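You operate a simulated robot arm through the tools that you are given. There is no shell and no other tool. Be economical: measure what you need, move in short steps, check, and stop when the job is done.

Carry out the task below with a simulated robot arm. There is one attempt and no reset: what you move stays moved.

## Task
Take the felt block on the top of the service table and put it away on the low shelf of the workbench. Take the slide block and leave it on the orange wiper. Put the cone on the top of the board stand away on the top of the cooling stand. Open the right drawer of the test bench, fetch the wax ring from the top of the board stand and set it in the inside the right drawer of the test bench and shut the drawer again. Take the black peg tray and leave it in the grey tote on the top of the collector cabinet. Pull the winder two gate open. Any order will do. Set down upright: felt block, cone, black peg tray.

It is judged by the outcome, as a careful person would: the job done as asked, and still so three seconds after it is handed in. It fails if anything else is knocked over, pushed out of place, dropped, spilled or broken.

## Robot
A 7-joint arm with a two-finger gripper on a trunk, on a base that drives. Base frame: it is fixed to the floor where the robot stands at the start and does not move with it; the origin is under the middle of the robot, x ahead of it, y to its left, z up; the surface under the hand at the start is at about z = 800. Lengths are in mm, angles in rad, forces in N, time in s.
With the tool pointing down near the work surface it reaches from about 340 to 780 mm from the robot's upright axis, wherever it stands. Its first joint turns from -2.496 to 2.496 rad. Places, roughly: black peg tray (7x7x9 cm) [800, -6100, 900]; cone [1500, -3750, 750]; felt block (5x4x5 cm) [600, 100, 800]; inside the right drawer of the test bench [4700, -6100, 800]; low shelf of the workbench [-600, -6100, 200]; orange wiper (8x8x2 cm) [600, 200, 400]; right drawer of the test bench [4700, -6000, 800]; slide block (5x4x4 cm) [500, 300, 400]; top of the cooling stand [5200, -4000, 800]; tote (36x26x15 cm) [-700, -3300, 900]; wax ring (4x4x4 cm) [1200, -3800, 800]; winder two gate [-900, -1300, 800]. Payload 2.45 kg.
Tool frame: the origin (TCP) lies between the finger pads and is the grasp point; the fingertips stand 26 mm ahead of it; z points along the fingers, y is the line along which they close. Largest opening 96 mm; the body of the gripper starts 69 mm behind the TCP.
Orientation is that of the tool frame in the base frame, as [roll, pitch, yaw] about the fixed x, y, z axes, in that order (R = Rz(yaw) Ry(pitch) Rx(roll)). With the fingers straight down and closing along the base's y, the tool's x points along the base's -x, its y along +y and its z along -z.

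## Interface
- The arm moves only by the tool send_rows. Its argument "steps" is one flat list of numbers, 7 for each row, row after row: the shift along the tool's x, y, z in mm, then the turn, a rotation vector about the tool's x, y, z in rad, then the closure in counts, from 0 (fully open) to 255 (shut). In form: [x, y, z, ax, ay, az, hand, x, y, z, ax, ay, az, hand, ...]. A call has 1 to 20 rows; each row shifts and turns the commanded pose from where the row before left it, along the tool's axes as they then stand. Rows are played at 5 a second. More than 50 mm and 0.15 rad between two rows, or a gripper value outside its range, and nothing of the call is played. A pose out of reach is approached as far as the arm can. The call stops where the force on the tool passes 40 N (or 10 N more than at its start, if that is more) or the arm is blocked; 0.2 s more then pass. Each finger halts on what it meets, pressing with about 35 N; the grip force reading is that of the motor and also rises with nothing between the fingers. The clock runs only during rows and for 0.2 s after the last one: add rows that do not move to give the fingers time. The reply holds the time, the measured pose of the TCP, the force on the tool along the base axes, the opening and the grip force, in the units named above and with some noise, with the torque about the TCP (base axes, N m) and any sound that the robot's microphone picked up.
- Cameras (640 x 400 px; columns grow to the right, rows downward): "scene" is now at [35.1, 213.4, 1464.3]; the picture's right is [0.33, -0.94, 0.00], its down [-0.66, -0.23, -0.72] and it looks along [0.68, 0.24, -0.70] (base axes); focal length 280 px, centre (320, 200). "wrist" rides on the gripper at [82, 3, -98] in the tool frame; the picture's right is [-0.04, 1.00, 0.00], its down [-0.73, -0.03, -0.68] and it looks along [-0.68, -0.03, 0.73] (tool axes); focal length 256 px, centre (320, 200). There is no depth. A picture from a camera that has moved, and an enlarged one, comes with that camera's place and axes in the base frame and with its lens. The place of the scene camera against the robot may be out by one fixed shift of up to 18 mm in any direction.
- capture(camera): a new picture of that camera. It takes no simulated time.
- lift_body(by): slides the trunk up (or, below 0, down) by that many mm; the arm and the scene camera ride with it, the base frame stays. It gives what a move gives, with no picture.
- base_move(legs): drives the robot by 1 to 6 legs, each [ahead, turn to the left] in mm and rad, along the robot's own axes; the way and the turn of a leg run together, so that a leg with both is an arc; at most 1500 mm and 3.142 rad a leg. The arm and the cameras ride along, it lands a little off, and it stops where it bumps. It gives what a move gives.
- pan_tilt(pan, tilt): turns the head with the scene camera to pan (to the left, within 2.705 rad either way) and tilt (down, from -0.506 to 1.204), counted from straight ahead of the robot. It gives what a move gives.
- zoom(camera, box): a new picture of the part [left, top, right, bottom] of that camera's present view, enlarged. It takes no simulated time.
- job_done(): hands the job in; it is judged then, once.

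Work in short steps. Places have to be worked out from the pictures, the camera data and where the tool is seen: move nearer, look again, correct. Check each grasp and each placing, and mend what went wrong. You have 196 turns and 166 pictures in all, those below and enlarged ones among them. Open the gripper and draw the arm clear of the work before you hand the job in, unless the task says otherwise; then end with one line.

The tools are called as name(argument=value, ...) on one line, values as JSON. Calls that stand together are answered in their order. send_rows: Moves the arm, as the interface text tells. Its arguments: {"type":"object","properties":{"steps":{"type":"array"}},"required":["steps"]} The other tools are called the same way: lift_body (by) slides the trunk up or down; base_move (legs) drives the base; pan_tilt (pan, tilt) turns the head that bears the scene camera; capture (camera) takes a picture; zoom (camera, box) takes an enlarged picture of a part of a camera's view; job_done () hands the job in.

At the start:

```text
clock: 0.0
ee_pos: [450.0, 455.4, 1023.7]
orientation: [-3.141, 0.001, 3.141]
wrist_force: [0.2, -0.3, 0.2]
torque: [0.01, 0.02, 0.0]
gripper_width: 95.8
grasp_force: 0.0
trunk travel left (down, up): [-500.0, 140.0]
robot x, y, heading: [0.6, -1.8, -0.001]
head pan, tilt: [0.34, 0.768]
```

scene: 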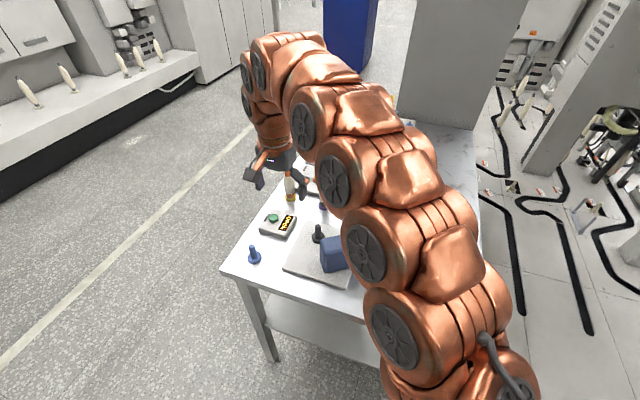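
wrist: 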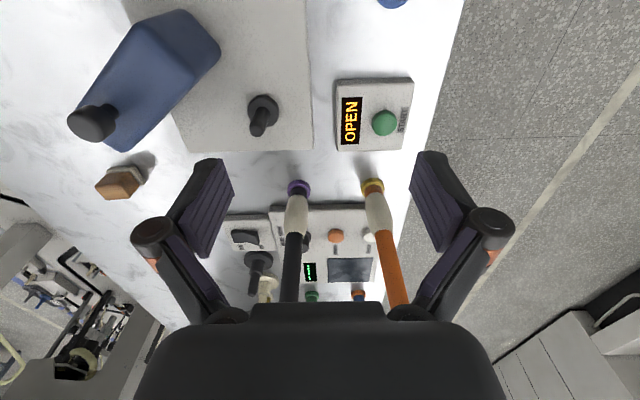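

The wrist view shows the brown (felt) block near (600,140). I move the hand sideways at the same height to look at it.

send_rows(steps=[0, -47, 0, 0, 0, 0, 0, 0, -47, 0, 0, 0, 0, 0, 0, -47, 0, 0, 0, 0, 0, 0, -47, 0, 0, 0, 0, 0, 0, -47, 0, 0, 0, 0, 0, 0, -47, 0, 0, 0, 0, 0, 0, -43, 0, 0, 0, 0, 0, 0, 0, 0, 0, 0, 0, 0])

capture(camera="wrist")

capture(camera="scene")

```text
clock: 1.8
ee_pos: [450.8, 130.1, 1026.3]
orientation: [-3.14, 0.001, -3.139]
wrist_force: [-0.1, -0.8, 0.8]
torque: [0.03, -0.02, -0.01]
gripper_width: 96.0
grasp_force: 0.0
trunk travel left (down, up): [-500.0, 140.0]
robot x, y, heading: [-2.8, 0.3, 0.0]
head pan, tilt: [0.34, 0.768]
```

```text
163 pictures are left
camera wrist: at [368.5, 132.7, 1123.4], right [0.04, 1.0, 0.0], down [0.73, -0.03, 0.68], along [0.68, -0.03, -0.73], focal length 256 px, centre (320, 200)
```

wrist: 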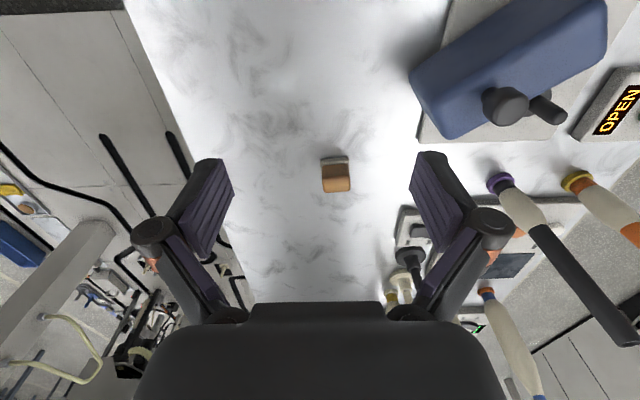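

```text
162 pictures are left
camera scene: at [35.0, 213.2, 1464.4], right [0.33, -0.94, 0.0], down [-0.66, -0.23, -0.72], along [0.68, 0.24, -0.7], focal length 280 px, centre (320, 200)
```

scene: 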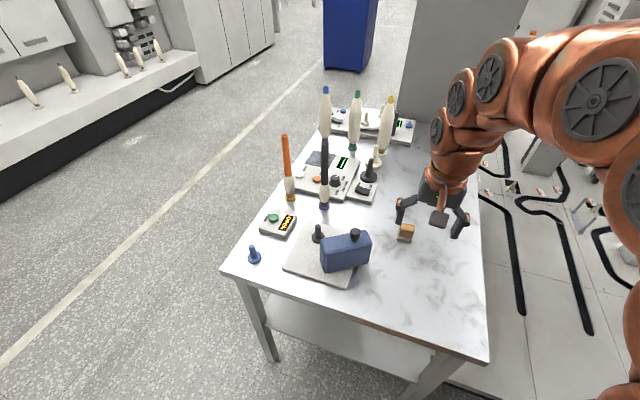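

The block is right ahead of the hand, isolated. I zoom in to get its edges.

zoom(camera="wrist", box=[280, 130, 400, 205])

zoom(camera="scene", box=[240, 180, 480, 330])

```text
5.33 times, centred on (340, 168) of wrist
camera zoom: at [368.5, 132.7, 1123.4], right [0.04, 1.0, 0.0], down [0.73, -0.03, 0.68], along [0.68, -0.03, -0.73], focal length 1365 px, centre (213, 373)
```

zoom: 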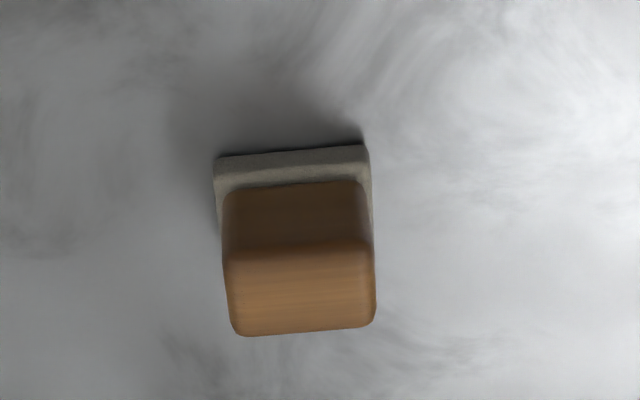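

```text
2.67 times, centred on (360, 255) of scene
camera zoom: at [35.0, 213.2, 1464.4], right [0.33, -0.94, 0.0], down [-0.66, -0.23, -0.72], along [0.68, 0.24, -0.7], focal length 746 px, centre (213, 53)
```

zoom: 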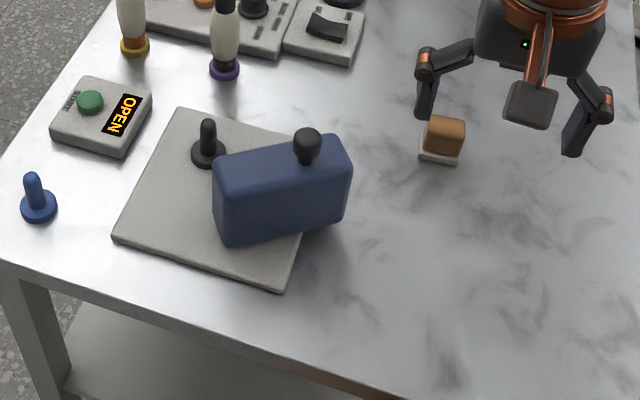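

Block centre is about (603,146), 41 mm wide along y, top at about z=845. The shelf needs a tilted tool, so I pitch the hand forward 60° before grasping.

send_rows(steps=[0, 3, 0, 0, -0.15, 0, 0, 0, 3, 0, 0, -0.15, 0, 0, 0, 3, 0, 0, -0.15, 0, 0, 0, 3, 0, 0, -0.15, 0, 0, 0, 2, 0, 0, -0.15, 0, 0, 0, 2, 0, 0, -0.15, 0, 0, 0, 0, 0, 0, -0.147, 0, 0, 0, 0, 0, 0, 0, 0, 0, 0, 0, 0, 0, 0, 0, 0])

capture(camera="wrist")

capture(camera="scene")

```text
clock: 3.8
ee_pos: [457.3, 157.9, 1041.2]
orientation: [3.141, 0.898, -3.14]
wrist_force: [-0.1, -0.6, -0.2]
torque: [0.01, 0.0, 0.0]
gripper_width: 96.2
grasp_force: 0.1
out of reach, approached as far as the arm can: row 6, 7
trunk travel left (down, up): [-500.0, 140.0]
robot x, y, heading: [0.6, 0.3, -0.0]
head pan, tilt: [0.34, 0.768]
```

```text
159 pictures are left
camera wrist: at [327.6, 160.5, 1040.0], right [0.02, 1.0, 0.03], down [-0.07, -0.03, 1.0], along [1.0, -0.03, 0.07], focal length 256 px, centre (320, 200)
```

wrist: 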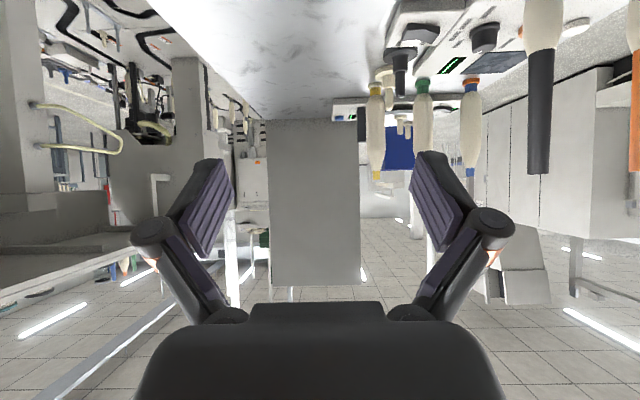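

```text
158 pictures are left
camera scene: at [35.0, 213.2, 1464.4], right [0.33, -0.94, 0.0], down [-0.66, -0.23, -0.72], along [0.68, 0.24, -0.7], focal length 280 px, centre (320, 200)
```

scene: 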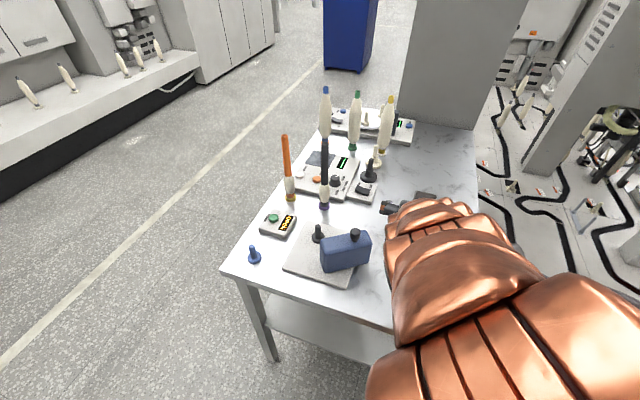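

Too much tilt here, and the wrist camera hangs below at that pitch; 45° is enough. I turn back somewhat and check which pose the command holds.

send_rows(steps=[-30, 0, 30, 0, 0.11, 0, 0, -30, 0, 30, 0, 0, 0, 0, 0, 0, 0, 0, 0, 0, 0, 0, 0, 0, 0, 0, 0, 0])

```text
clock: 4.8
ee_pos: [540.8, 157.2, 1051.1]
orientation: [-3.14, 0.837, -3.138]
wrist_force: [-0.1, -0.6, 0.2]
torque: [-0.05, -0.04, 0.02]
gripper_width: 96.1
grasp_force: 0.0
trunk travel left (down, up): [-500.0, 140.0]
robot x, y, heading: [2.4, 1.1, 0.003]
head pan, tilt: [0.34, 0.768]
```

Now pitch 0.837. I square it to 45° and go down to an approach point 80 mm short of the block.

send_rows(steps=[0, 0, 0, 0, 0.052, 0, 0, 28, -3, 29, 0, 0, 0, 0, 28, -3, 29, 0, 0, 0, 0, 28, -3, 29, 0, 0, 0, 0, 26, -2, 29, 0, 0, 0, 0, 0, 0, 0, 0, 0, 0, 0])

capture(camera="wrist")

```text
clock: 6.2
ee_pos: [545.7, 146.4, 890.8]
orientation: [3.141, 0.785, 3.141]
wrist_force: [-0.4, 0.1, 0.0]
torque: [0.02, -0.04, 0.01]
gripper_width: 96.0
grasp_force: 0.1
trunk travel left (down, up): [-500.0, 140.0]
robot x, y, heading: [3.8, -2.9, -0.001]
head pan, tilt: [0.34, 0.768]
```

```text
157 pictures are left
camera wrist: at [417.5, 149.6, 903.2], right [0.03, 1.0, 0.03], down [0.04, -0.03, 1.0], along [1.0, -0.03, -0.04], focal length 256 px, centre (320, 200)
```

wrist: 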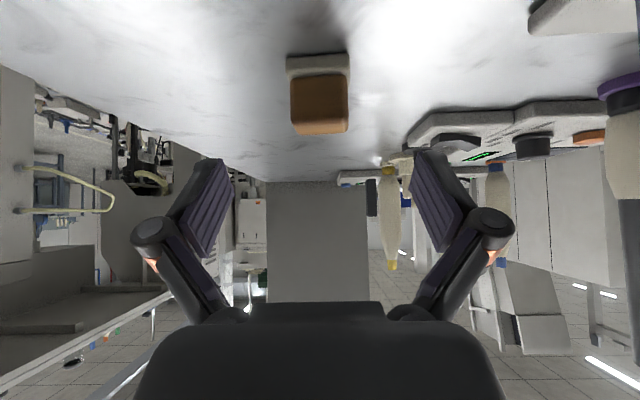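

Consistent: near face at x≈585, y≈146, height ~50 mm. I slide in 82 mm along the fingers and close.

send_rows(steps=[0, 0, 41, 0, 0, 0, 0, 0, 0, 41, 0, 0, 0, 0, 0, 0, 0, 0, 0, 0, 0, 0, 0, 0, 0, 0, 0, 255, 0, 0, 0, 0, 0, 0, 255, 0, 0, 0, 0, 0, 0, 255, 0, 0, 0, 0, 0, 0, 255, 0, 0, 0, 0, 0, 0, 255, 0, 0, 0, 0, 0, 0, 255])

capture(camera="wrist")

```text
clock: 8.2
ee_pos: [603.6, 147.6, 834.1]
orientation: [-3.141, 0.786, -3.14]
wrist_force: [-1.0, 0.3, 1.6]
torque: [-0.04, 0.02, 0.02]
gripper_width: 42.8
grasp_force: 34.8
trunk travel left (down, up): [-500.0, 140.0]
robot x, y, heading: [-0.6, 1.6, -0.003]
head pan, tilt: [0.34, 0.768]
```

```text
156 pictures are left
camera wrist: at [475.2, 149.3, 846.1], right [0.03, 1.0, 0.03], down [0.04, -0.03, 1.0], along [1.0, -0.03, -0.04], focal length 256 px, centre (320, 200)
```

wrist: 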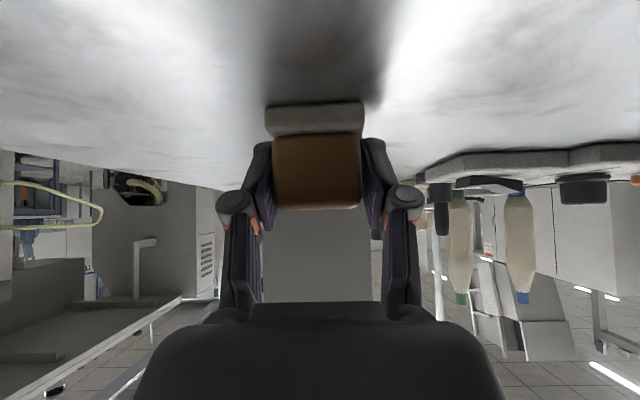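

Felt block held (42.8 mm). I lift it 200 mm, keeping the hand pose.

send_rows(steps=[-35, 0, -35, 0, 0, 0, 255, -35, 0, -35, 0, 0, 0, 255, -35, 0, -35, 0, 0, 0, 255, -35, 0, -35, 0, 0, 0, 255, 0, 0, 0, 0, 0, 0, 255])

base_move(legs=[[-400, 0]])

pan_tilt(pan=-1.57, tilt=0.35)

capture(camera="scene")

pan_tilt(pan=-2.6, tilt=0.35)

capture(camera="scene")

pan_tilt(pan=-0.6, tilt=0.35)

capture(camera="scene")

```text
clock: 9.4
ee_pos: [603.1, 147.0, 1032.4]
orientation: [-3.141, 0.785, -3.14]
wrist_force: [-0.4, 0.2, -0.7]
torque: [0.01, 0.03, 0.01]
gripper_width: 42.8
grasp_force: 35.3
trunk travel left (down, up): [-500.0, 140.0]
robot x, y, heading: [-0.1, -3.0, 0.001]
head pan, tilt: [0.34, 0.768]
```

```text
clock: 11.9
ee_pos: [198.5, 145.9, 1031.7]
orientation: [-3.141, 0.783, -3.142]
wrist_force: [0.1, 0.3, -0.9]
torque: [-0.03, 0.02, 0.01]
gripper_width: 42.9
grasp_force: 34.8
trunk travel left (down, up): [-500.0, 140.0]
robot x, y, heading: [-406.0, 0.2, -0.003]
head pan, tilt: [0.34, 0.768]
```

```text
clock: 13.8
ee_pos: [198.2, 145.4, 1031.7]
orientation: [3.141, 0.783, -3.142]
wrist_force: [0.2, 0.1, -0.2]
torque: [-0.01, 0.02, -0.01]
gripper_width: 42.7
grasp_force: 34.7
trunk travel left (down, up): [-500.0, 140.0]
robot x, y, heading: [-401.2, 0.5, -0.005]
head pan, tilt: [-1.571, 0.351]
```

```text
155 pictures are left
camera scene: at [-446.4, 93.0, 1501.5], right [-1.0, 0.0, 0.0], down [0.0, 0.34, -0.94], along [0.0, -0.94, -0.34], focal length 280 px, centre (320, 200)
```

scene: 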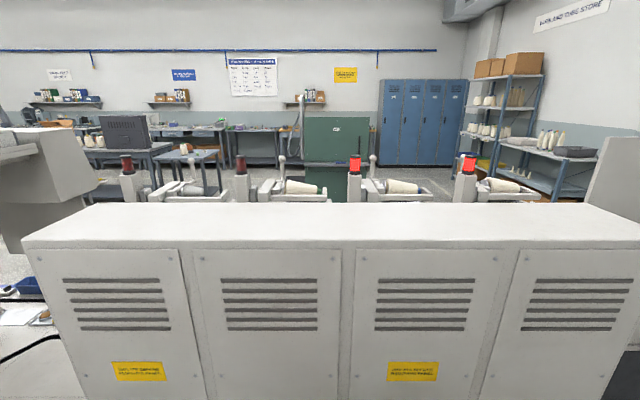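

```text
clock: 15.1
ee_pos: [198.7, 146.5, 1032.5]
orientation: [3.141, 0.782, 3.141]
wrist_force: [0.1, 0.4, 0.1]
torque: [0.0, -0.02, -0.02]
gripper_width: 42.9
grasp_force: 35.1
trunk travel left (down, up): [-500.0, 140.0]
robot x, y, heading: [-404.4, -2.6, -0.0]
head pan, tilt: [-2.601, 0.351]
```

```text
154 pictures are left
camera scene: at [-526.2, 138.3, 1501.5], right [-0.51, 0.86, 0.0], down [0.29, 0.18, -0.94], along [-0.81, -0.48, -0.34], focal length 280 px, centre (320, 200)
```

scene: 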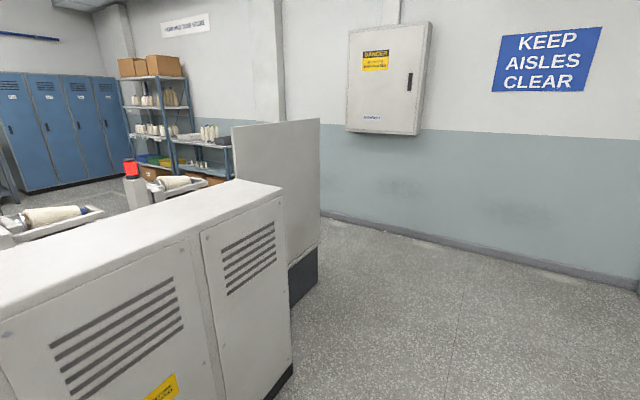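

```text
clock: 17.0
ee_pos: [198.7, 146.3, 1031.6]
orientation: [3.14, 0.785, -3.14]
wrist_force: [-0.5, 1.2, -1.1]
torque: [-0.02, -0.04, 0.0]
gripper_width: 43.3
grasp_force: 34.8
trunk travel left (down, up): [-500.0, 140.0]
robot x, y, heading: [-405.2, 2.4, -0.005]
head pan, tilt: [-0.6, 0.351]
```

```text
153 pictures are left
camera scene: at [-369.7, 133.4, 1501.5], right [-0.57, -0.82, 0.0], down [-0.28, 0.19, -0.94], along [0.77, -0.53, -0.34], focal length 280 px, centre (320, 200)
```

scene: 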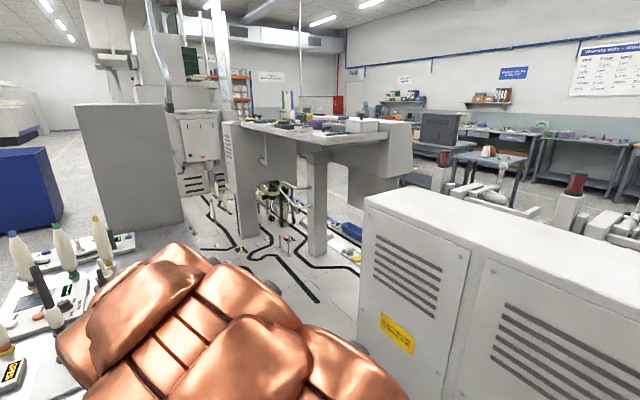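

The winder's back stands between me and the far benches; there is a clear aisle along the wall (x≈-3000). I'll drive that way.

base_move(legs=[[-400, 0], [0, 3.141], [1500, 0], [550, 0], [0, 1.571]])

pan_tilt(pan=0.0, tilt=0.4)

capture(camera="scene")

pan_tilt(pan=0.9, tilt=0.4)

capture(camera="scene")

```text
clock: 40.5
ee_pos: [-2716.2, -615.0, 1031.5]
orientation: [-3.141, 0.783, 1.561]
wrist_force: [0.7, 0.2, -0.8]
torque: [0.0, 0.0, -0.02]
gripper_width: 42.7
grasp_force: 35.3
trunk travel left (down, up): [-500.0, 140.0]
robot x, y, heading: [-2856.8, -13.8, -1.586]
head pan, tilt: [-0.6, 0.351]
```

```text
clock: 41.5
ee_pos: [-2717.2, -614.4, 1032.5]
orientation: [-3.141, 0.783, 1.561]
wrist_force: [0.4, 0.8, 0.0]
torque: [-0.02, 0.01, 0.0]
gripper_width: 42.9
grasp_force: 35.4
trunk travel left (down, up): [-500.0, 140.0]
robot x, y, heading: [-2856.5, -11.0, -1.585]
head pan, tilt: [0.0, 0.4]
```

```text
152 pictures are left
camera scene: at [-2667.5, -51.0, 1497.0], right [-1.0, 0.01, 0.0], down [0.0, 0.39, -0.92], along [-0.01, -0.92, -0.39], focal length 280 px, centre (320, 200)
```

scene: 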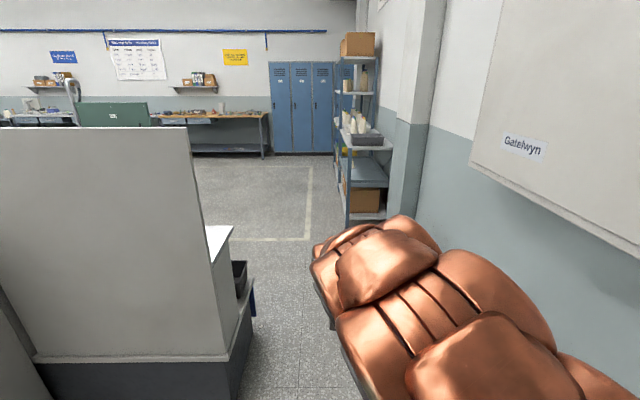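

```text
clock: 42.6
ee_pos: [-2716.5, -614.0, 1031.7]
orientation: [-3.14, 0.784, 1.56]
wrist_force: [0.5, 1.2, -0.3]
torque: [0.02, 0.03, -0.03]
gripper_width: 42.8
grasp_force: 34.8
trunk travel left (down, up): [-500.0, 140.0]
robot x, y, heading: [-2857.4, -7.5, -1.588]
head pan, tilt: [0.901, 0.4]
```

```text
151 pictures are left
camera scene: at [-2594.4, -16.8, 1497.0], right [-0.63, -0.78, 0.0], down [-0.3, 0.25, -0.92], along [0.71, -0.58, -0.39], focal length 280 px, centre (320, 200)
```

scene: 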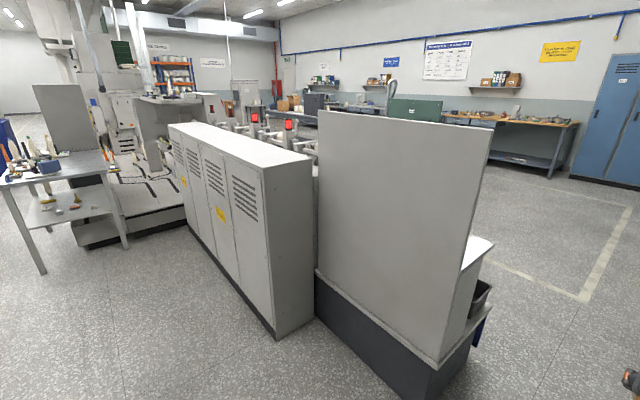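

Path ahead is clear with the rack on the right (x<-3000). I drive past the winder end, angling left, then look.

base_move(legs=[[0, 0.09], [1500, 0], [0, 0.4], [1300, 0]])

pan_tilt(pan=0.0, tilt=0.4)

capture(camera="scene")

pan_tilt(pan=1.2, tilt=0.4)

capture(camera="scene")

```text
clock: 57.8
ee_pos: [-1714.9, -3090.6, 1031.4]
orientation: [3.141, 0.782, 2.062]
wrist_force: [-0.2, 0.8, -0.7]
torque: [0.0, 0.02, -0.01]
gripper_width: 42.7
grasp_force: 35.4
trunk travel left (down, up): [-500.0, 140.0]
robot x, y, heading: [-2129.8, -2636.3, -1.081]
head pan, tilt: [0.901, 0.4]
```

```text
clock: 59.0
ee_pos: [-1716.6, -3091.9, 1031.7]
orientation: [3.141, 0.786, 2.062]
wrist_force: [-0.4, 1.1, 0.6]
torque: [-0.02, 0.01, 0.01]
gripper_width: 43.1
grasp_force: 34.7
trunk travel left (down, up): [-500.0, 140.0]
robot x, y, heading: [-2126.7, -2631.3, -1.082]
head pan, tilt: [0.0, 0.4]
```

```text
150 pictures are left
camera scene: at [-1940.9, -2576.9, 1497.0], right [-0.88, -0.47, 0.0], down [-0.18, 0.34, -0.92], along [0.43, -0.81, -0.39], focal length 280 px, centre (320, 200)
```

scene: 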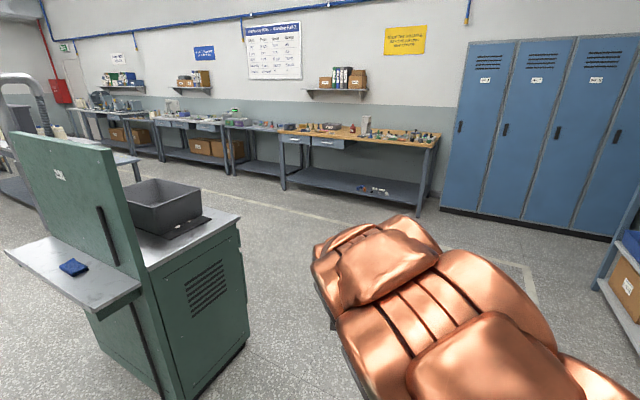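

```text
clock: 60.4
ee_pos: [-1716.1, -3091.9, 1032.0]
orientation: [-3.141, 0.785, 2.062]
wrist_force: [-0.8, -0.6, -1.0]
torque: [0.02, -0.01, -0.01]
gripper_width: 43.0
grasp_force: 34.9
trunk travel left (down, up): [-500.0, 140.0]
robot x, y, heading: [-2127.0, -2628.3, -1.079]
head pan, tilt: [1.201, 0.4]
```

```text
149 pictures are left
camera scene: at [-1892.6, -2484.2, 1497.0], right [0.12, -0.99, 0.0], down [-0.39, -0.05, -0.92], along [0.91, 0.11, -0.39], focal length 280 px, centre (320, 200)
```

scene: 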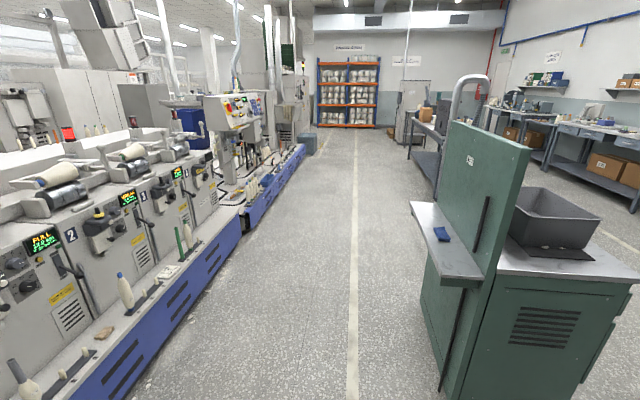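

I see the wood-topped workbench (front edge y≈-5790, x from -1540 to 350) with its low shelf. I drive to stand in front of it, short of the edge.

base_move(legs=[[0, 0.065], [1500, 0], [1250, 0], [0, -0.557]])

pan_tilt(pan=0.0, tilt=0.5)

capture(camera="scene")

lift_body(by=-490)

capture(camera="scene")

capture(camera="wrist")

```text
clock: 75.8
ee_pos: [-546.5, -5607.2, 1032.1]
orientation: [3.141, 0.786, 1.563]
wrist_force: [-0.5, -0.3, -1.3]
torque: [-0.01, -0.03, -0.01]
gripper_width: 43.1
grasp_force: 35.0
trunk travel left (down, up): [-500.0, 140.0]
robot x, y, heading: [-691.5, -5004.4, -1.579]
head pan, tilt: [1.201, 0.4]
```

```text
clock: 77.2
ee_pos: [-547.5, -5607.9, 1032.5]
orientation: [-3.141, 0.785, 1.563]
wrist_force: [0.0, 0.5, 0.4]
torque: [-0.02, 0.04, -0.02]
gripper_width: 43.0
grasp_force: 35.1
trunk travel left (down, up): [-500.0, 140.0]
robot x, y, heading: [-686.6, -5002.0, -1.581]
head pan, tilt: [0.0, 0.499]
```

```text
148 pictures are left
camera scene: at [-499.9, -5042.4, 1487.8], right [-1.0, 0.01, 0.0], down [0.0, 0.48, -0.88], along [-0.01, -0.88, -0.48], focal length 280 px, centre (320, 200)
```

scene: 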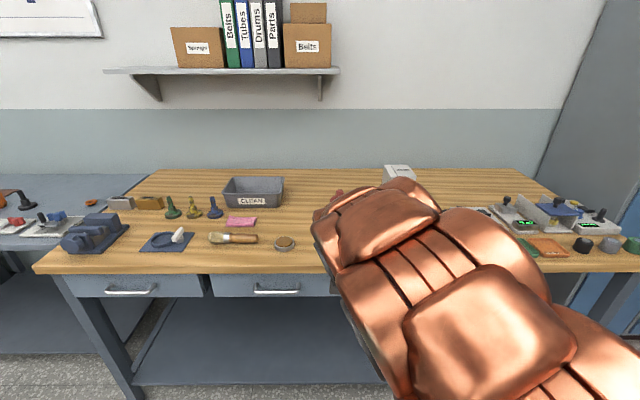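

```text
refused: -490 is not a number from -400 to 400
```

```text
147 pictures are left
camera scene: at [-499.9, -5042.4, 1487.8], right [-1.0, 0.01, 0.0], down [0.0, 0.48, -0.88], along [-0.01, -0.88, -0.48], focal length 280 px, centre (320, 200)
```

scene: 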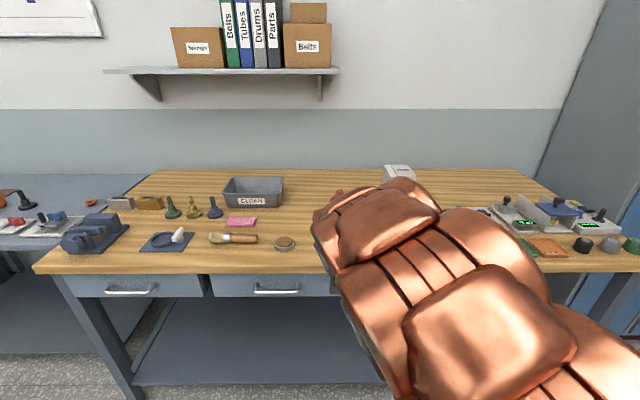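

```text
146 pictures are left
camera wrist: at [-543.5, -5481.3, 1043.8], right [1.0, -0.03, 0.03], down [-0.03, -0.04, 1.0], along [-0.03, -1.0, -0.04], focal length 256 px, centre (320, 200)
```

wrist: 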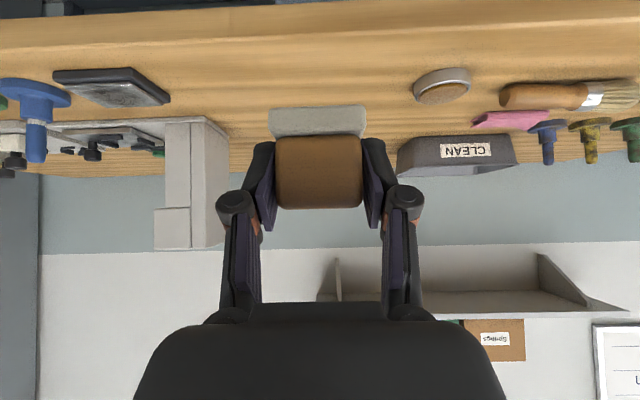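

Handles protrude a bit, so I back off 80 mm, then lower the trunk in two moves (limit 400 per call).

base_move(legs=[[-80, 0]])

lift_body(by=-400)

lift_body(by=-100)

capture(camera="scene")

capture(camera="wrist")

```text
clock: 78.3
ee_pos: [-547.2, -5527.2, 1032.1]
orientation: [3.141, 0.785, 1.563]
wrist_force: [-0.3, -0.5, -0.2]
torque: [-0.01, 0.01, -0.01]
gripper_width: 42.6
grasp_force: 35.1
trunk travel left (down, up): [-500.0, 140.0]
robot x, y, heading: [-687.3, -4924.0, -1.578]
head pan, tilt: [0.0, 0.499]
```

```text
clock: 82.1
ee_pos: [-546.7, -5526.7, 632.3]
orientation: [-3.141, 0.785, 1.565]
wrist_force: [0.0, -0.6, -0.3]
torque: [-0.05, 0.03, -0.05]
gripper_width: 42.7
grasp_force: 34.8
trunk travel left (down, up): [-100.0, 540.0]
robot x, y, heading: [-686.8, -4921.2, -1.579]
head pan, tilt: [0.0, 0.499]
```

```text
clock: 83.5
ee_pos: [-545.7, -5527.2, 531.0]
orientation: [-3.141, 0.783, 1.565]
wrist_force: [-0.6, 0.3, -0.2]
torque: [0.01, 0.0, 0.03]
gripper_width: 42.7
grasp_force: 34.7
trunk travel left (down, up): [0.0, 640.0]
robot x, y, heading: [-690.2, -4925.0, -1.584]
head pan, tilt: [0.0, 0.499]
```

```text
145 pictures are left
camera scene: at [-499.4, -4962.0, 987.8], right [-1.0, 0.01, 0.0], down [0.0, 0.48, -0.88], along [-0.01, -0.88, -0.48], focal length 280 px, centre (320, 200)
```

scene: 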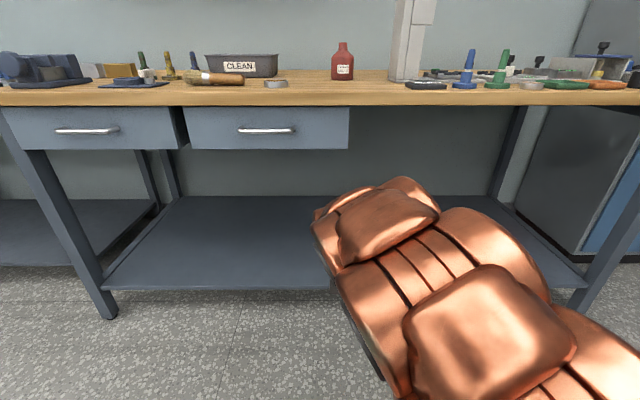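

```text
144 pictures are left
camera wrist: at [-543.2, -5400.9, 543.8], right [1.0, -0.04, 0.03], down [-0.03, -0.04, 1.0], along [-0.03, -1.0, -0.04], focal length 256 px, centre (320, 200)
```

wrist: 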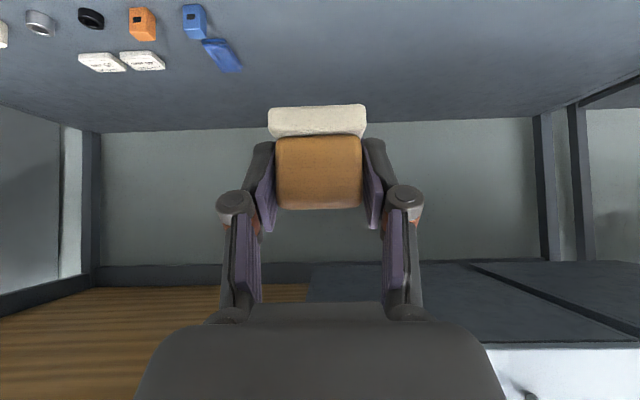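

Shelf surface z≈200, free around x≈-545. I lower the hand outside the bench to z≈300.

send_rows(steps=[30, 0, 30, 0, 0, 0, 255, 30, 0, 30, 0, 0, 0, 255, 30, 0, 30, 0, 0, 0, 255, 30, 0, 30, 0, 0, 0, 255, 30, 0, 30, 0, 0, 0, 255, 13, 0, 13, 0, 0, 0, 255, 0, 0, 0, 0, 0, 0, 255])

capture(camera="scene")

```text
clock: 85.1
ee_pos: [-547.0, -5527.1, 301.5]
orientation: [-3.141, 0.785, 1.564]
wrist_force: [-0.2, 0.4, -1.3]
torque: [0.03, 0.0, -0.01]
gripper_width: 42.8
grasp_force: 34.9
trunk travel left (down, up): [0.0, 640.0]
robot x, y, heading: [-685.4, -4925.7, -1.58]
head pan, tilt: [0.0, 0.499]
```

```text
143 pictures are left
camera scene: at [-499.4, -4962.0, 987.9], right [-1.0, 0.01, 0.0], down [0.0, 0.48, -0.88], along [-0.01, -0.88, -0.48], focal length 280 px, centre (320, 200)
```

scene: 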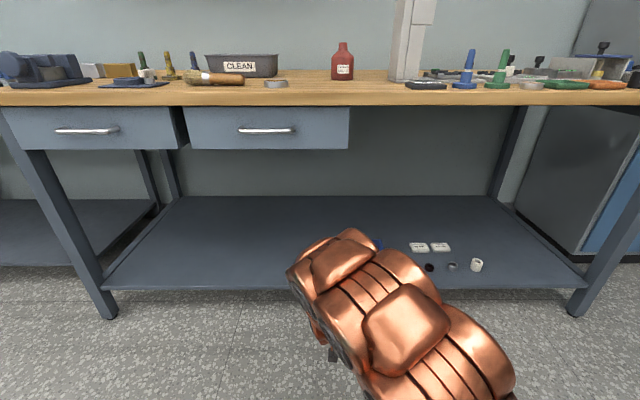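

Clear below the drawers. I drive forward 330 mm to bring the block over the shelf and look.

base_move(legs=[[330, 0]])

capture(camera="wrist")

capture(camera="scene")

```text
clock: 87.2
ee_pos: [-546.6, -5857.4, 301.3]
orientation: [3.14, 0.785, 1.567]
wrist_force: [0.0, 0.3, -0.5]
torque: [-0.01, 0.0, 0.01]
gripper_width: 42.9
grasp_force: 35.1
trunk travel left (down, up): [0.0, 640.0]
robot x, y, heading: [-690.0, -5253.2, -1.575]
head pan, tilt: [0.0, 0.499]
```

```text
142 pictures are left
camera wrist: at [-544.0, -5730.6, 312.9], right [1.0, -0.03, 0.03], down [-0.03, -0.04, 1.0], along [-0.03, -1.0, -0.04], focal length 256 px, centre (320, 200)
```

wrist: 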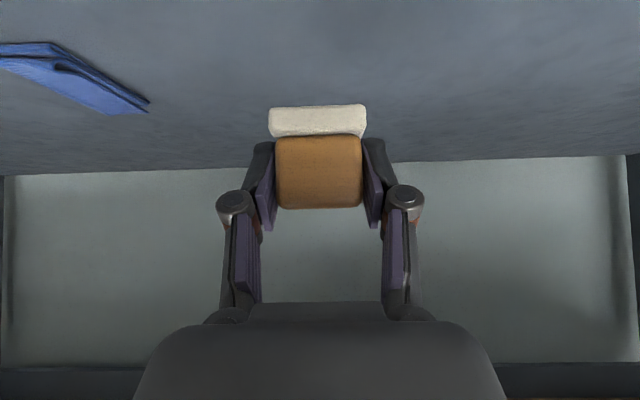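

```text
141 pictures are left
camera scene: at [-501.4, -5292.0, 987.8], right [-1.0, 0.0, 0.0], down [0.0, 0.48, -0.88], along [0.0, -0.88, -0.48], focal length 280 px, centre (320, 200)
```

scene: 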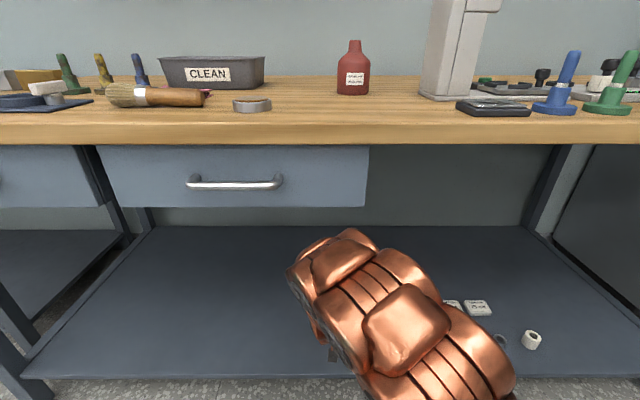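

Ready; lower to z≈238, then feel for the contact.

send_rows(steps=[15, 0, 15, 0, 0, 0, 255, 15, 0, 15, 0, 0, 0, 255, 14.5, 0, 14.5, 0, 0, 0, 255, 0, 0, 0, 0, 0, 0, 255, 0, 0, 0, 0, 0, 0, 255])

zoom(camera="wrist", box=[200, 60, 440, 210])

```text
clock: 88.4
ee_pos: [-547.1, -5857.5, 237.3]
orientation: [-3.14, 0.785, 1.567]
wrist_force: [-0.5, -0.5, -0.5]
torque: [-0.04, -0.01, 0.01]
gripper_width: 42.7
grasp_force: 35.0
trunk travel left (down, up): [0.0, 640.0]
robot x, y, heading: [-692.9, -5253.1, -1.575]
head pan, tilt: [0.0, 0.499]
```

```text
2.67 times, centred on (320, 135) of wrist
camera zoom: at [-543.5, -5730.5, 249.7], right [1.0, -0.03, 0.03], down [-0.03, -0.04, 1.0], along [-0.03, -1.0, -0.04], focal length 683 px, centre (320, 373)
```

zoom: 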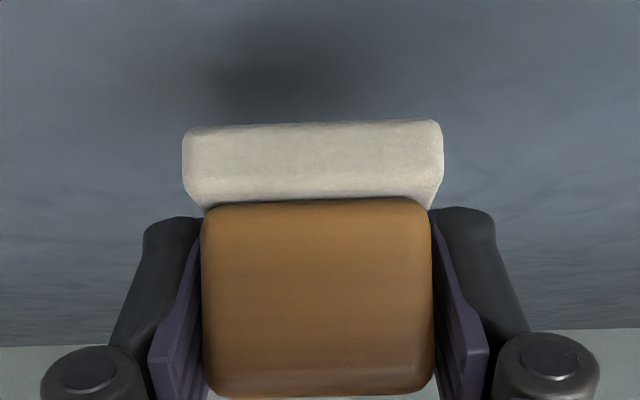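

Still a small gap under it. I step down 1.5 mm at a time, watching the force.

send_rows(steps=[1.5, 0, 1.5, 0, 0, 0, 255, 1.5, 0, 1.5, 0, 0, 0, 255, 0, 0, 0, 0, 0, 0, 255])

```text
clock: 89.2
ee_pos: [-545.6, -5857.5, 233.9]
orientation: [3.141, 0.786, 1.567]
wrist_force: [-0.2, 0.0, 0.1]
torque: [-0.02, -0.01, 0.02]
gripper_width: 42.9
grasp_force: 35.2
trunk travel left (down, up): [0.0, 640.0]
robot x, y, heading: [-691.3, -5254.0, -1.575]
head pan, tilt: [0.0, 0.499]
```

send_rows(steps=[1, 0, 1, 0, 0, 0, 255, 1, 0, 1, 0, 0, 0, 255, 1, 0, 1, 0, 0, 0, 255, 0, 0, 0, 0, 0, 0, 255])

```text
clock: 90.2
ee_pos: [-547.0, -5856.6, 230.1]
orientation: [3.141, 0.785, 1.568]
wrist_force: [-0.2, 0.4, -0.4]
torque: [0.05, -0.01, 0.0]
gripper_width: 42.9
grasp_force: 35.1
trunk travel left (down, up): [0.0, 640.0]
robot x, y, heading: [-692.5, -5256.0, -1.578]
head pan, tilt: [0.0, 0.499]
```

No contact yet; I check the gap in a picture.

zoom(camera="wrist", box=[200, 60, 440, 210])

```text
2.67 times, centred on (320, 135) of wrist
camera zoom: at [-543.7, -5730.7, 241.5], right [1.0, -0.03, 0.03], down [-0.03, -0.04, 1.0], along [-0.03, -1.0, -0.04], focal length 683 px, centre (320, 373)
```

zoom: 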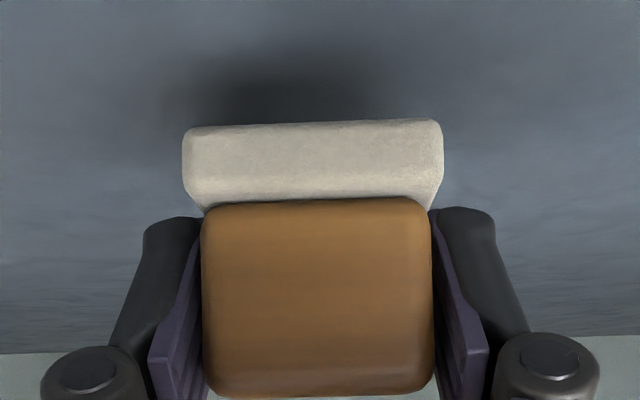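

Shadow is closing in but not touching; continue down slowly.

send_rows(steps=[1.4, 0, 1.4, 0, 0, 0, 255, 1.4, 0, 1.4, 0, 0, 0, 255, 0, 0, 0, 0, 0, 0, 255])

send_rows(steps=[1.4, 0, 1.4, 0, 0, 0, 255, 0, 0, 0, 0, 0, 0, 255])

zoom(camera="wrist", box=[200, 60, 440, 210])

```text
clock: 91.0
ee_pos: [-547.3, -5857.3, 225.4]
orientation: [3.141, 0.787, 1.567]
wrist_force: [0.6, -0.3, -1.0]
torque: [0.06, -0.01, -0.01]
gripper_width: 42.7
grasp_force: 34.7
trunk travel left (down, up): [0.0, 640.0]
robot x, y, heading: [-694.0, -5253.1, -1.581]
head pan, tilt: [0.0, 0.499]
```

```text
clock: 91.6
ee_pos: [-547.4, -5856.1, 223.9]
orientation: [3.141, 0.785, 1.566]
wrist_force: [1.0, -0.4, 0.3]
torque: [-0.02, -0.05, -0.01]
gripper_width: 43.0
grasp_force: 34.4
trunk travel left (down, up): [0.0, 640.0]
robot x, y, heading: [-688.9, -5253.3, -1.578]
head pan, tilt: [0.0, 0.499]
```

```text
2.67 times, centred on (320, 135) of wrist
camera zoom: at [-544.1, -5730.4, 235.8], right [1.0, -0.03, 0.03], down [-0.03, -0.04, 1.0], along [-0.03, -1.0, -0.04], focal length 683 px, centre (320, 373)
```

zoom: 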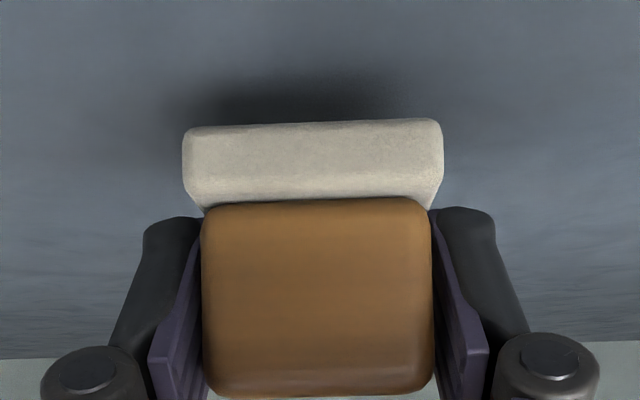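

Still no contact; continue.

send_rows(steps=[1.4, 0, 1.4, 0, 0, 0, 255, 1.4, 0, 1.4, 0, 0, 0, 255, 0, 0, 0, 0, 0, 0, 255])

send_rows(steps=[1.4, 0, 1.4, 0, 0, 0, 255, 0, 0, 0, 0, 0, 0, 255])

zoom(camera="wrist", box=[200, 60, 440, 210])

```text
clock: 92.4
ee_pos: [-546.8, -5857.0, 220.5]
orientation: [-3.141, 0.782, 1.567]
wrist_force: [-0.4, -0.2, -1.0]
torque: [-0.01, 0.01, 0.01]
gripper_width: 43.0
grasp_force: 34.7
trunk travel left (down, up): [0.0, 640.0]
robot x, y, heading: [-691.6, -5252.7, -1.571]
head pan, tilt: [0.0, 0.499]
```

```text
clock: 93.0
ee_pos: [-546.9, -5857.6, 217.7]
orientation: [-3.139, 0.784, 1.567]
wrist_force: [0.3, -0.2, -0.9]
torque: [0.01, 0.03, 0.01]
gripper_width: 42.9
grasp_force: 35.4
trunk travel left (down, up): [0.0, 640.0]
robot x, y, heading: [-688.1, -5253.4, -1.578]
head pan, tilt: [0.0, 0.499]
```

```text
2.67 times, centred on (320, 135) of wrist
camera zoom: at [-544.2, -5730.5, 229.9], right [1.0, -0.03, 0.03], down [-0.03, -0.04, 1.0], along [-0.03, -1.0, -0.04], focal length 683 px, centre (320, 373)
```

zoom: 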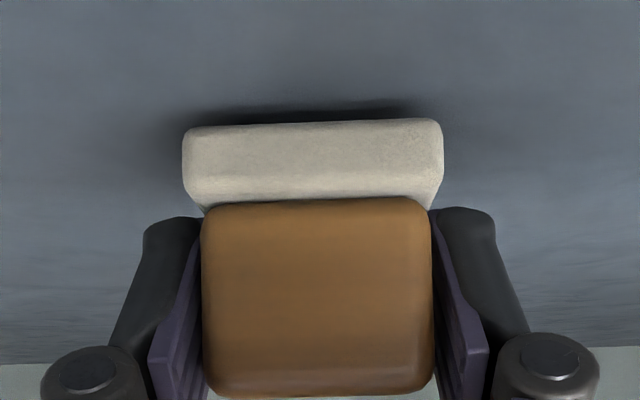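

Almost touching now. A few more 1.4 mm steps.

send_rows(steps=[1, 0, 1, 0, 0, 0, 255, 1, 0, 1, 0, 0, 0, 255, 0, 0, 0, 0, 0, 0, 255])

send_rows(steps=[1, 0, 1, 0, 0, 0, 255, 0, 0, 0, 0, 0, 0, 255])

zoom(camera="wrist", box=[200, 60, 440, 210])

```text
clock: 93.8
ee_pos: [-547.2, -5857.4, 214.8]
orientation: [-3.139, 0.783, 1.567]
wrist_force: [-0.6, 0.1, 0.6]
torque: [-0.01, -0.05, -0.01]
gripper_width: 42.8
grasp_force: 35.1
trunk travel left (down, up): [0.0, 640.0]
robot x, y, heading: [-689.8, -5252.8, -1.573]
head pan, tilt: [0.0, 0.499]
```

```text
clock: 94.4
ee_pos: [-548.1, -5856.0, 214.6]
orientation: [3.141, 0.787, 1.568]
wrist_force: [-2.4, 2.4, 12.1]
torque: [0.2, 0.12, -0.03]
gripper_width: 42.6
grasp_force: 35.0
trunk travel left (down, up): [0.0, 640.0]
robot x, y, heading: [-691.9, -5252.1, -1.573]
head pan, tilt: [0.0, 0.499]
```

```text
2.67 times, centred on (320, 135) of wrist
camera zoom: at [-543.9, -5731.0, 226.1], right [1.0, -0.03, 0.03], down [-0.03, -0.04, 1.0], along [-0.03, -1.0, -0.04], focal length 683 px, centre (320, 373)
```

zoom: 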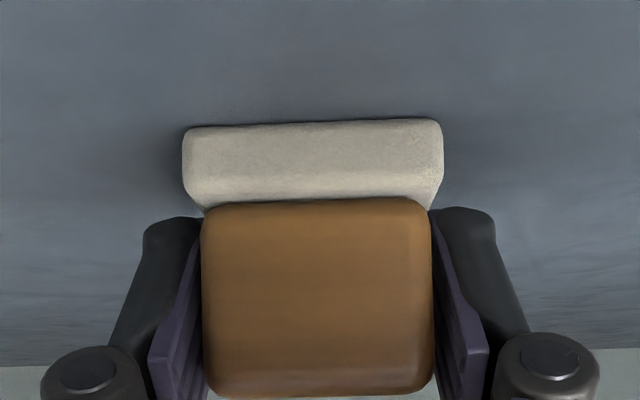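

Contact (12 N). Open and withdraw back along the fingers, then look.

send_rows(steps=[0, 0, 0, 0, 0, 0, 0, 0, 0, 0, 0, 0, 0, 0, 0, 0, 0, 0, 0, 0, 0, 0, 0, 0, 0, 0, 0, 0, 0, 0, 0, 0, 0, 0, 0, 0, 0, -30, 0, 0, 0, 0, 0, 0, -45, 0, 0, 0, 0, 0, 0, -45, 0, 0, 0, 0, 0, 0, 0, 0, 0, 0, 0])

capture(camera="wrist")

```text
clock: 96.4
ee_pos: [-545.9, -5803.0, 266.1]
orientation: [-3.141, 0.786, 1.567]
wrist_force: [0.2, 0.8, -0.4]
torque: [0.02, 0.02, 0.05]
gripper_width: 96.1
grasp_force: 0.0
out of reach, approached as far as the arm can: row 8
trunk travel left (down, up): [0.0, 640.0]
robot x, y, heading: [-689.4, -5251.7, -1.576]
head pan, tilt: [0.0, 0.499]
```

```text
135 pictures are left
camera wrist: at [-543.8, -5677.2, 278.5], right [1.0, -0.03, 0.03], down [-0.03, -0.04, 1.0], along [-0.03, -1.0, -0.04], focal length 256 px, centre (320, 200)
```

wrist: 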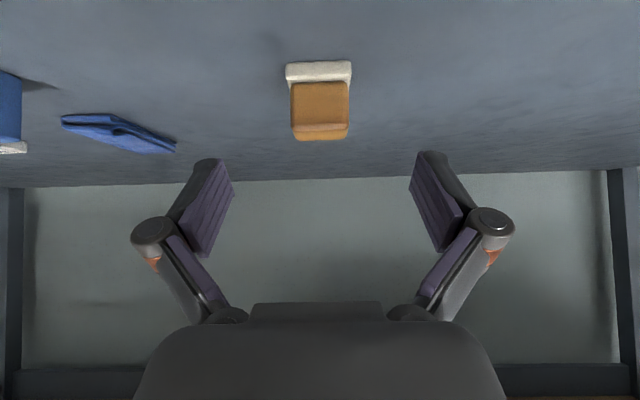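

Felt block stands upright on the shelf. I back out, raise the trunk, and look toward +x for the next trip to the black peg tray.

base_move(legs=[[-400, 0]])

lift_body(by=400)

lift_body(by=200)

base_move(legs=[[0, 1.571]])

pan_tilt(pan=-0.25, tilt=0.4)

capture(camera="scene")

```text
clock: 98.9
ee_pos: [-543.7, -5400.4, 266.9]
orientation: [3.141, 0.785, 1.571]
wrist_force: [1.2, 0.0, -0.8]
torque: [-0.01, 0.02, -0.01]
gripper_width: 96.3
grasp_force: 0.0
trunk travel left (down, up): [0.0, 640.0]
robot x, y, heading: [-689.7, -4853.3, -1.572]
head pan, tilt: [0.0, 0.499]
```

```text
clock: 102.8
ee_pos: [-543.8, -5400.9, 666.5]
orientation: [-3.141, 0.786, 1.571]
wrist_force: [-0.3, -0.4, -0.6]
torque: [0.01, 0.06, 0.03]
gripper_width: 96.1
grasp_force: 0.1
trunk travel left (down, up): [-400.0, 240.0]
robot x, y, heading: [-689.8, -4852.3, -1.572]
head pan, tilt: [0.0, 0.499]
```

```text
clock: 104.9
ee_pos: [-543.5, -5400.8, 866.3]
orientation: [3.142, 0.785, 1.572]
wrist_force: [-0.2, 0.2, -0.7]
torque: [-0.01, 0.02, 0.02]
gripper_width: 96.0
grasp_force: 0.1
trunk travel left (down, up): [-600.0, 40.0]
robot x, y, heading: [-690.2, -4854.6, -1.569]
head pan, tilt: [0.0, 0.499]
```

```text
clock: 109.2
ee_pos: [-141.9, -4705.4, 865.9]
orientation: [3.141, 0.785, -3.141]
wrist_force: [-0.4, 0.1, -0.3]
torque: [0.0, 0.01, 0.01]
gripper_width: 96.0
grasp_force: 0.1
trunk travel left (down, up): [-600.0, 40.0]
robot x, y, heading: [-690.3, -4850.3, -0.004]
head pan, tilt: [0.0, 0.499]
```

```text
clock: 109.9
ee_pos: [-140.6, -4706.1, 866.9]
orientation: [-3.141, 0.786, -3.141]
wrist_force: [-0.3, 0.1, 0.1]
torque: [0.04, 0.0, 0.01]
gripper_width: 95.8
grasp_force: 0.1
trunk travel left (down, up): [-600.0, 40.0]
robot x, y, heading: [-691.5, -4851.6, -0.007]
head pan, tilt: [-0.25, 0.4]
```

```text
134 pictures are left
camera scene: at [-641.9, -4688.9, 1596.9], right [-0.25, -0.97, 0.0], down [-0.38, 0.1, -0.92], along [0.89, -0.23, -0.39], focal length 280 px, centre (320, 200)
```

scene: 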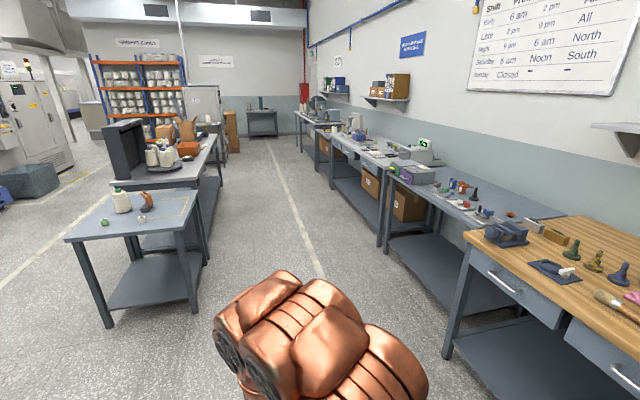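

Aisle is clear. I drive 1400 mm along it, turn to face the grey bench and look.

base_move(legs=[[1400, 0], [0, -1.571], [150, 0]])

pan_tilt(pan=0.0, tilt=0.6)

capture(camera="scene")

```text
clock: 121.7
ee_pos: [856.2, -5549.6, 866.6]
orientation: [-3.141, 0.785, 1.582]
wrist_force: [0.1, 0.2, -0.3]
torque: [0.01, 0.0, 0.01]
gripper_width: 96.0
grasp_force: 0.0
trunk travel left (down, up): [-600.0, 40.0]
robot x, y, heading: [700.0, -5000.4, -1.563]
head pan, tilt: [-0.25, 0.4]
```

```text
clock: 122.4
ee_pos: [855.4, -5548.7, 867.3]
orientation: [3.141, 0.786, 1.583]
wrist_force: [0.5, 0.3, -0.4]
torque: [0.0, 0.01, 0.02]
gripper_width: 95.8
grasp_force: 0.2
trunk travel left (down, up): [-600.0, 40.0]
robot x, y, heading: [701.8, -5003.3, -1.56]
head pan, tilt: [0.0, 0.6]
```

```text
133 pictures are left
camera scene: at [892.6, -5035.0, 1578.8], right [-1.0, -0.01, 0.0], down [-0.01, 0.56, -0.83], along [0.01, -0.83, -0.56], focal length 280 px, centre (320, 200)
```

scene: 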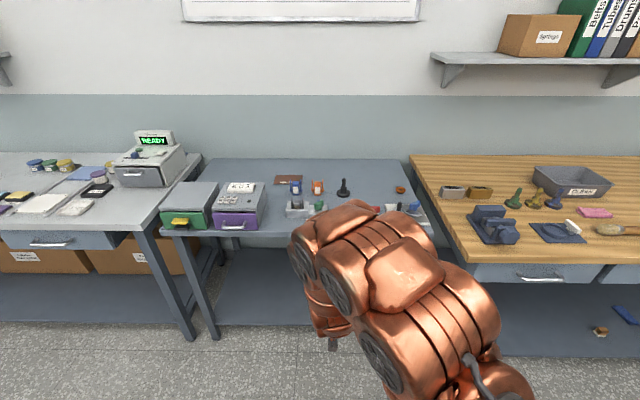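

The small grey bench holds several small items. I zoom and use the wrist view to find the black peg tray.

zoom(camera="scene", box=[200, 150, 440, 300])

capture(camera="wrist")

```text
2.67 times, centred on (320, 225) of scene
camera zoom: at [892.6, -5035.0, 1578.8], right [-1.0, -0.01, 0.0], down [-0.01, 0.56, -0.83], along [0.01, -0.83, -0.56], focal length 746 px, centre (320, 133)
```

zoom: 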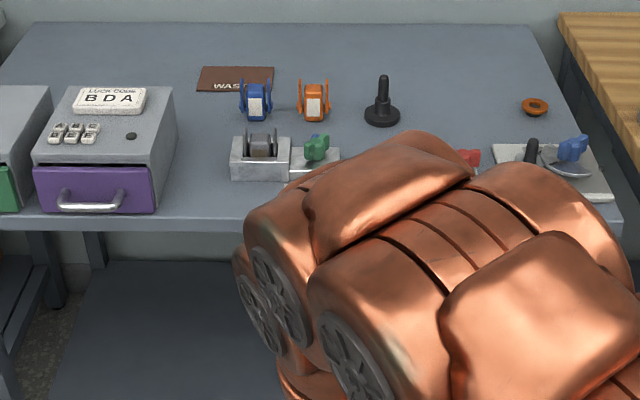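

```text
131 pictures are left
camera wrist: at [856.7, -5423.3, 878.5], right [1.0, -0.02, 0.03], down [-0.03, -0.04, 1.0], along [-0.01, -1.0, -0.04], focal length 256 px, centre (320, 200)
```

wrist: 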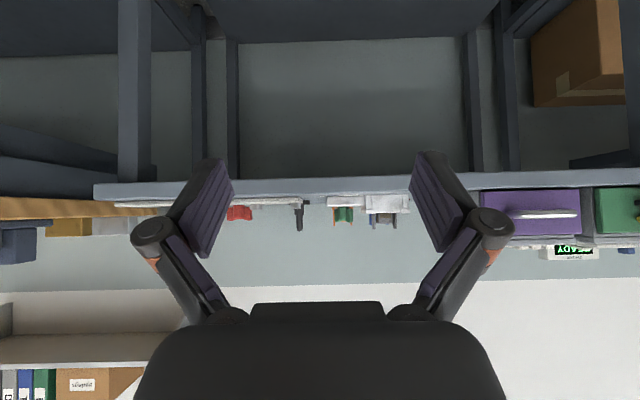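

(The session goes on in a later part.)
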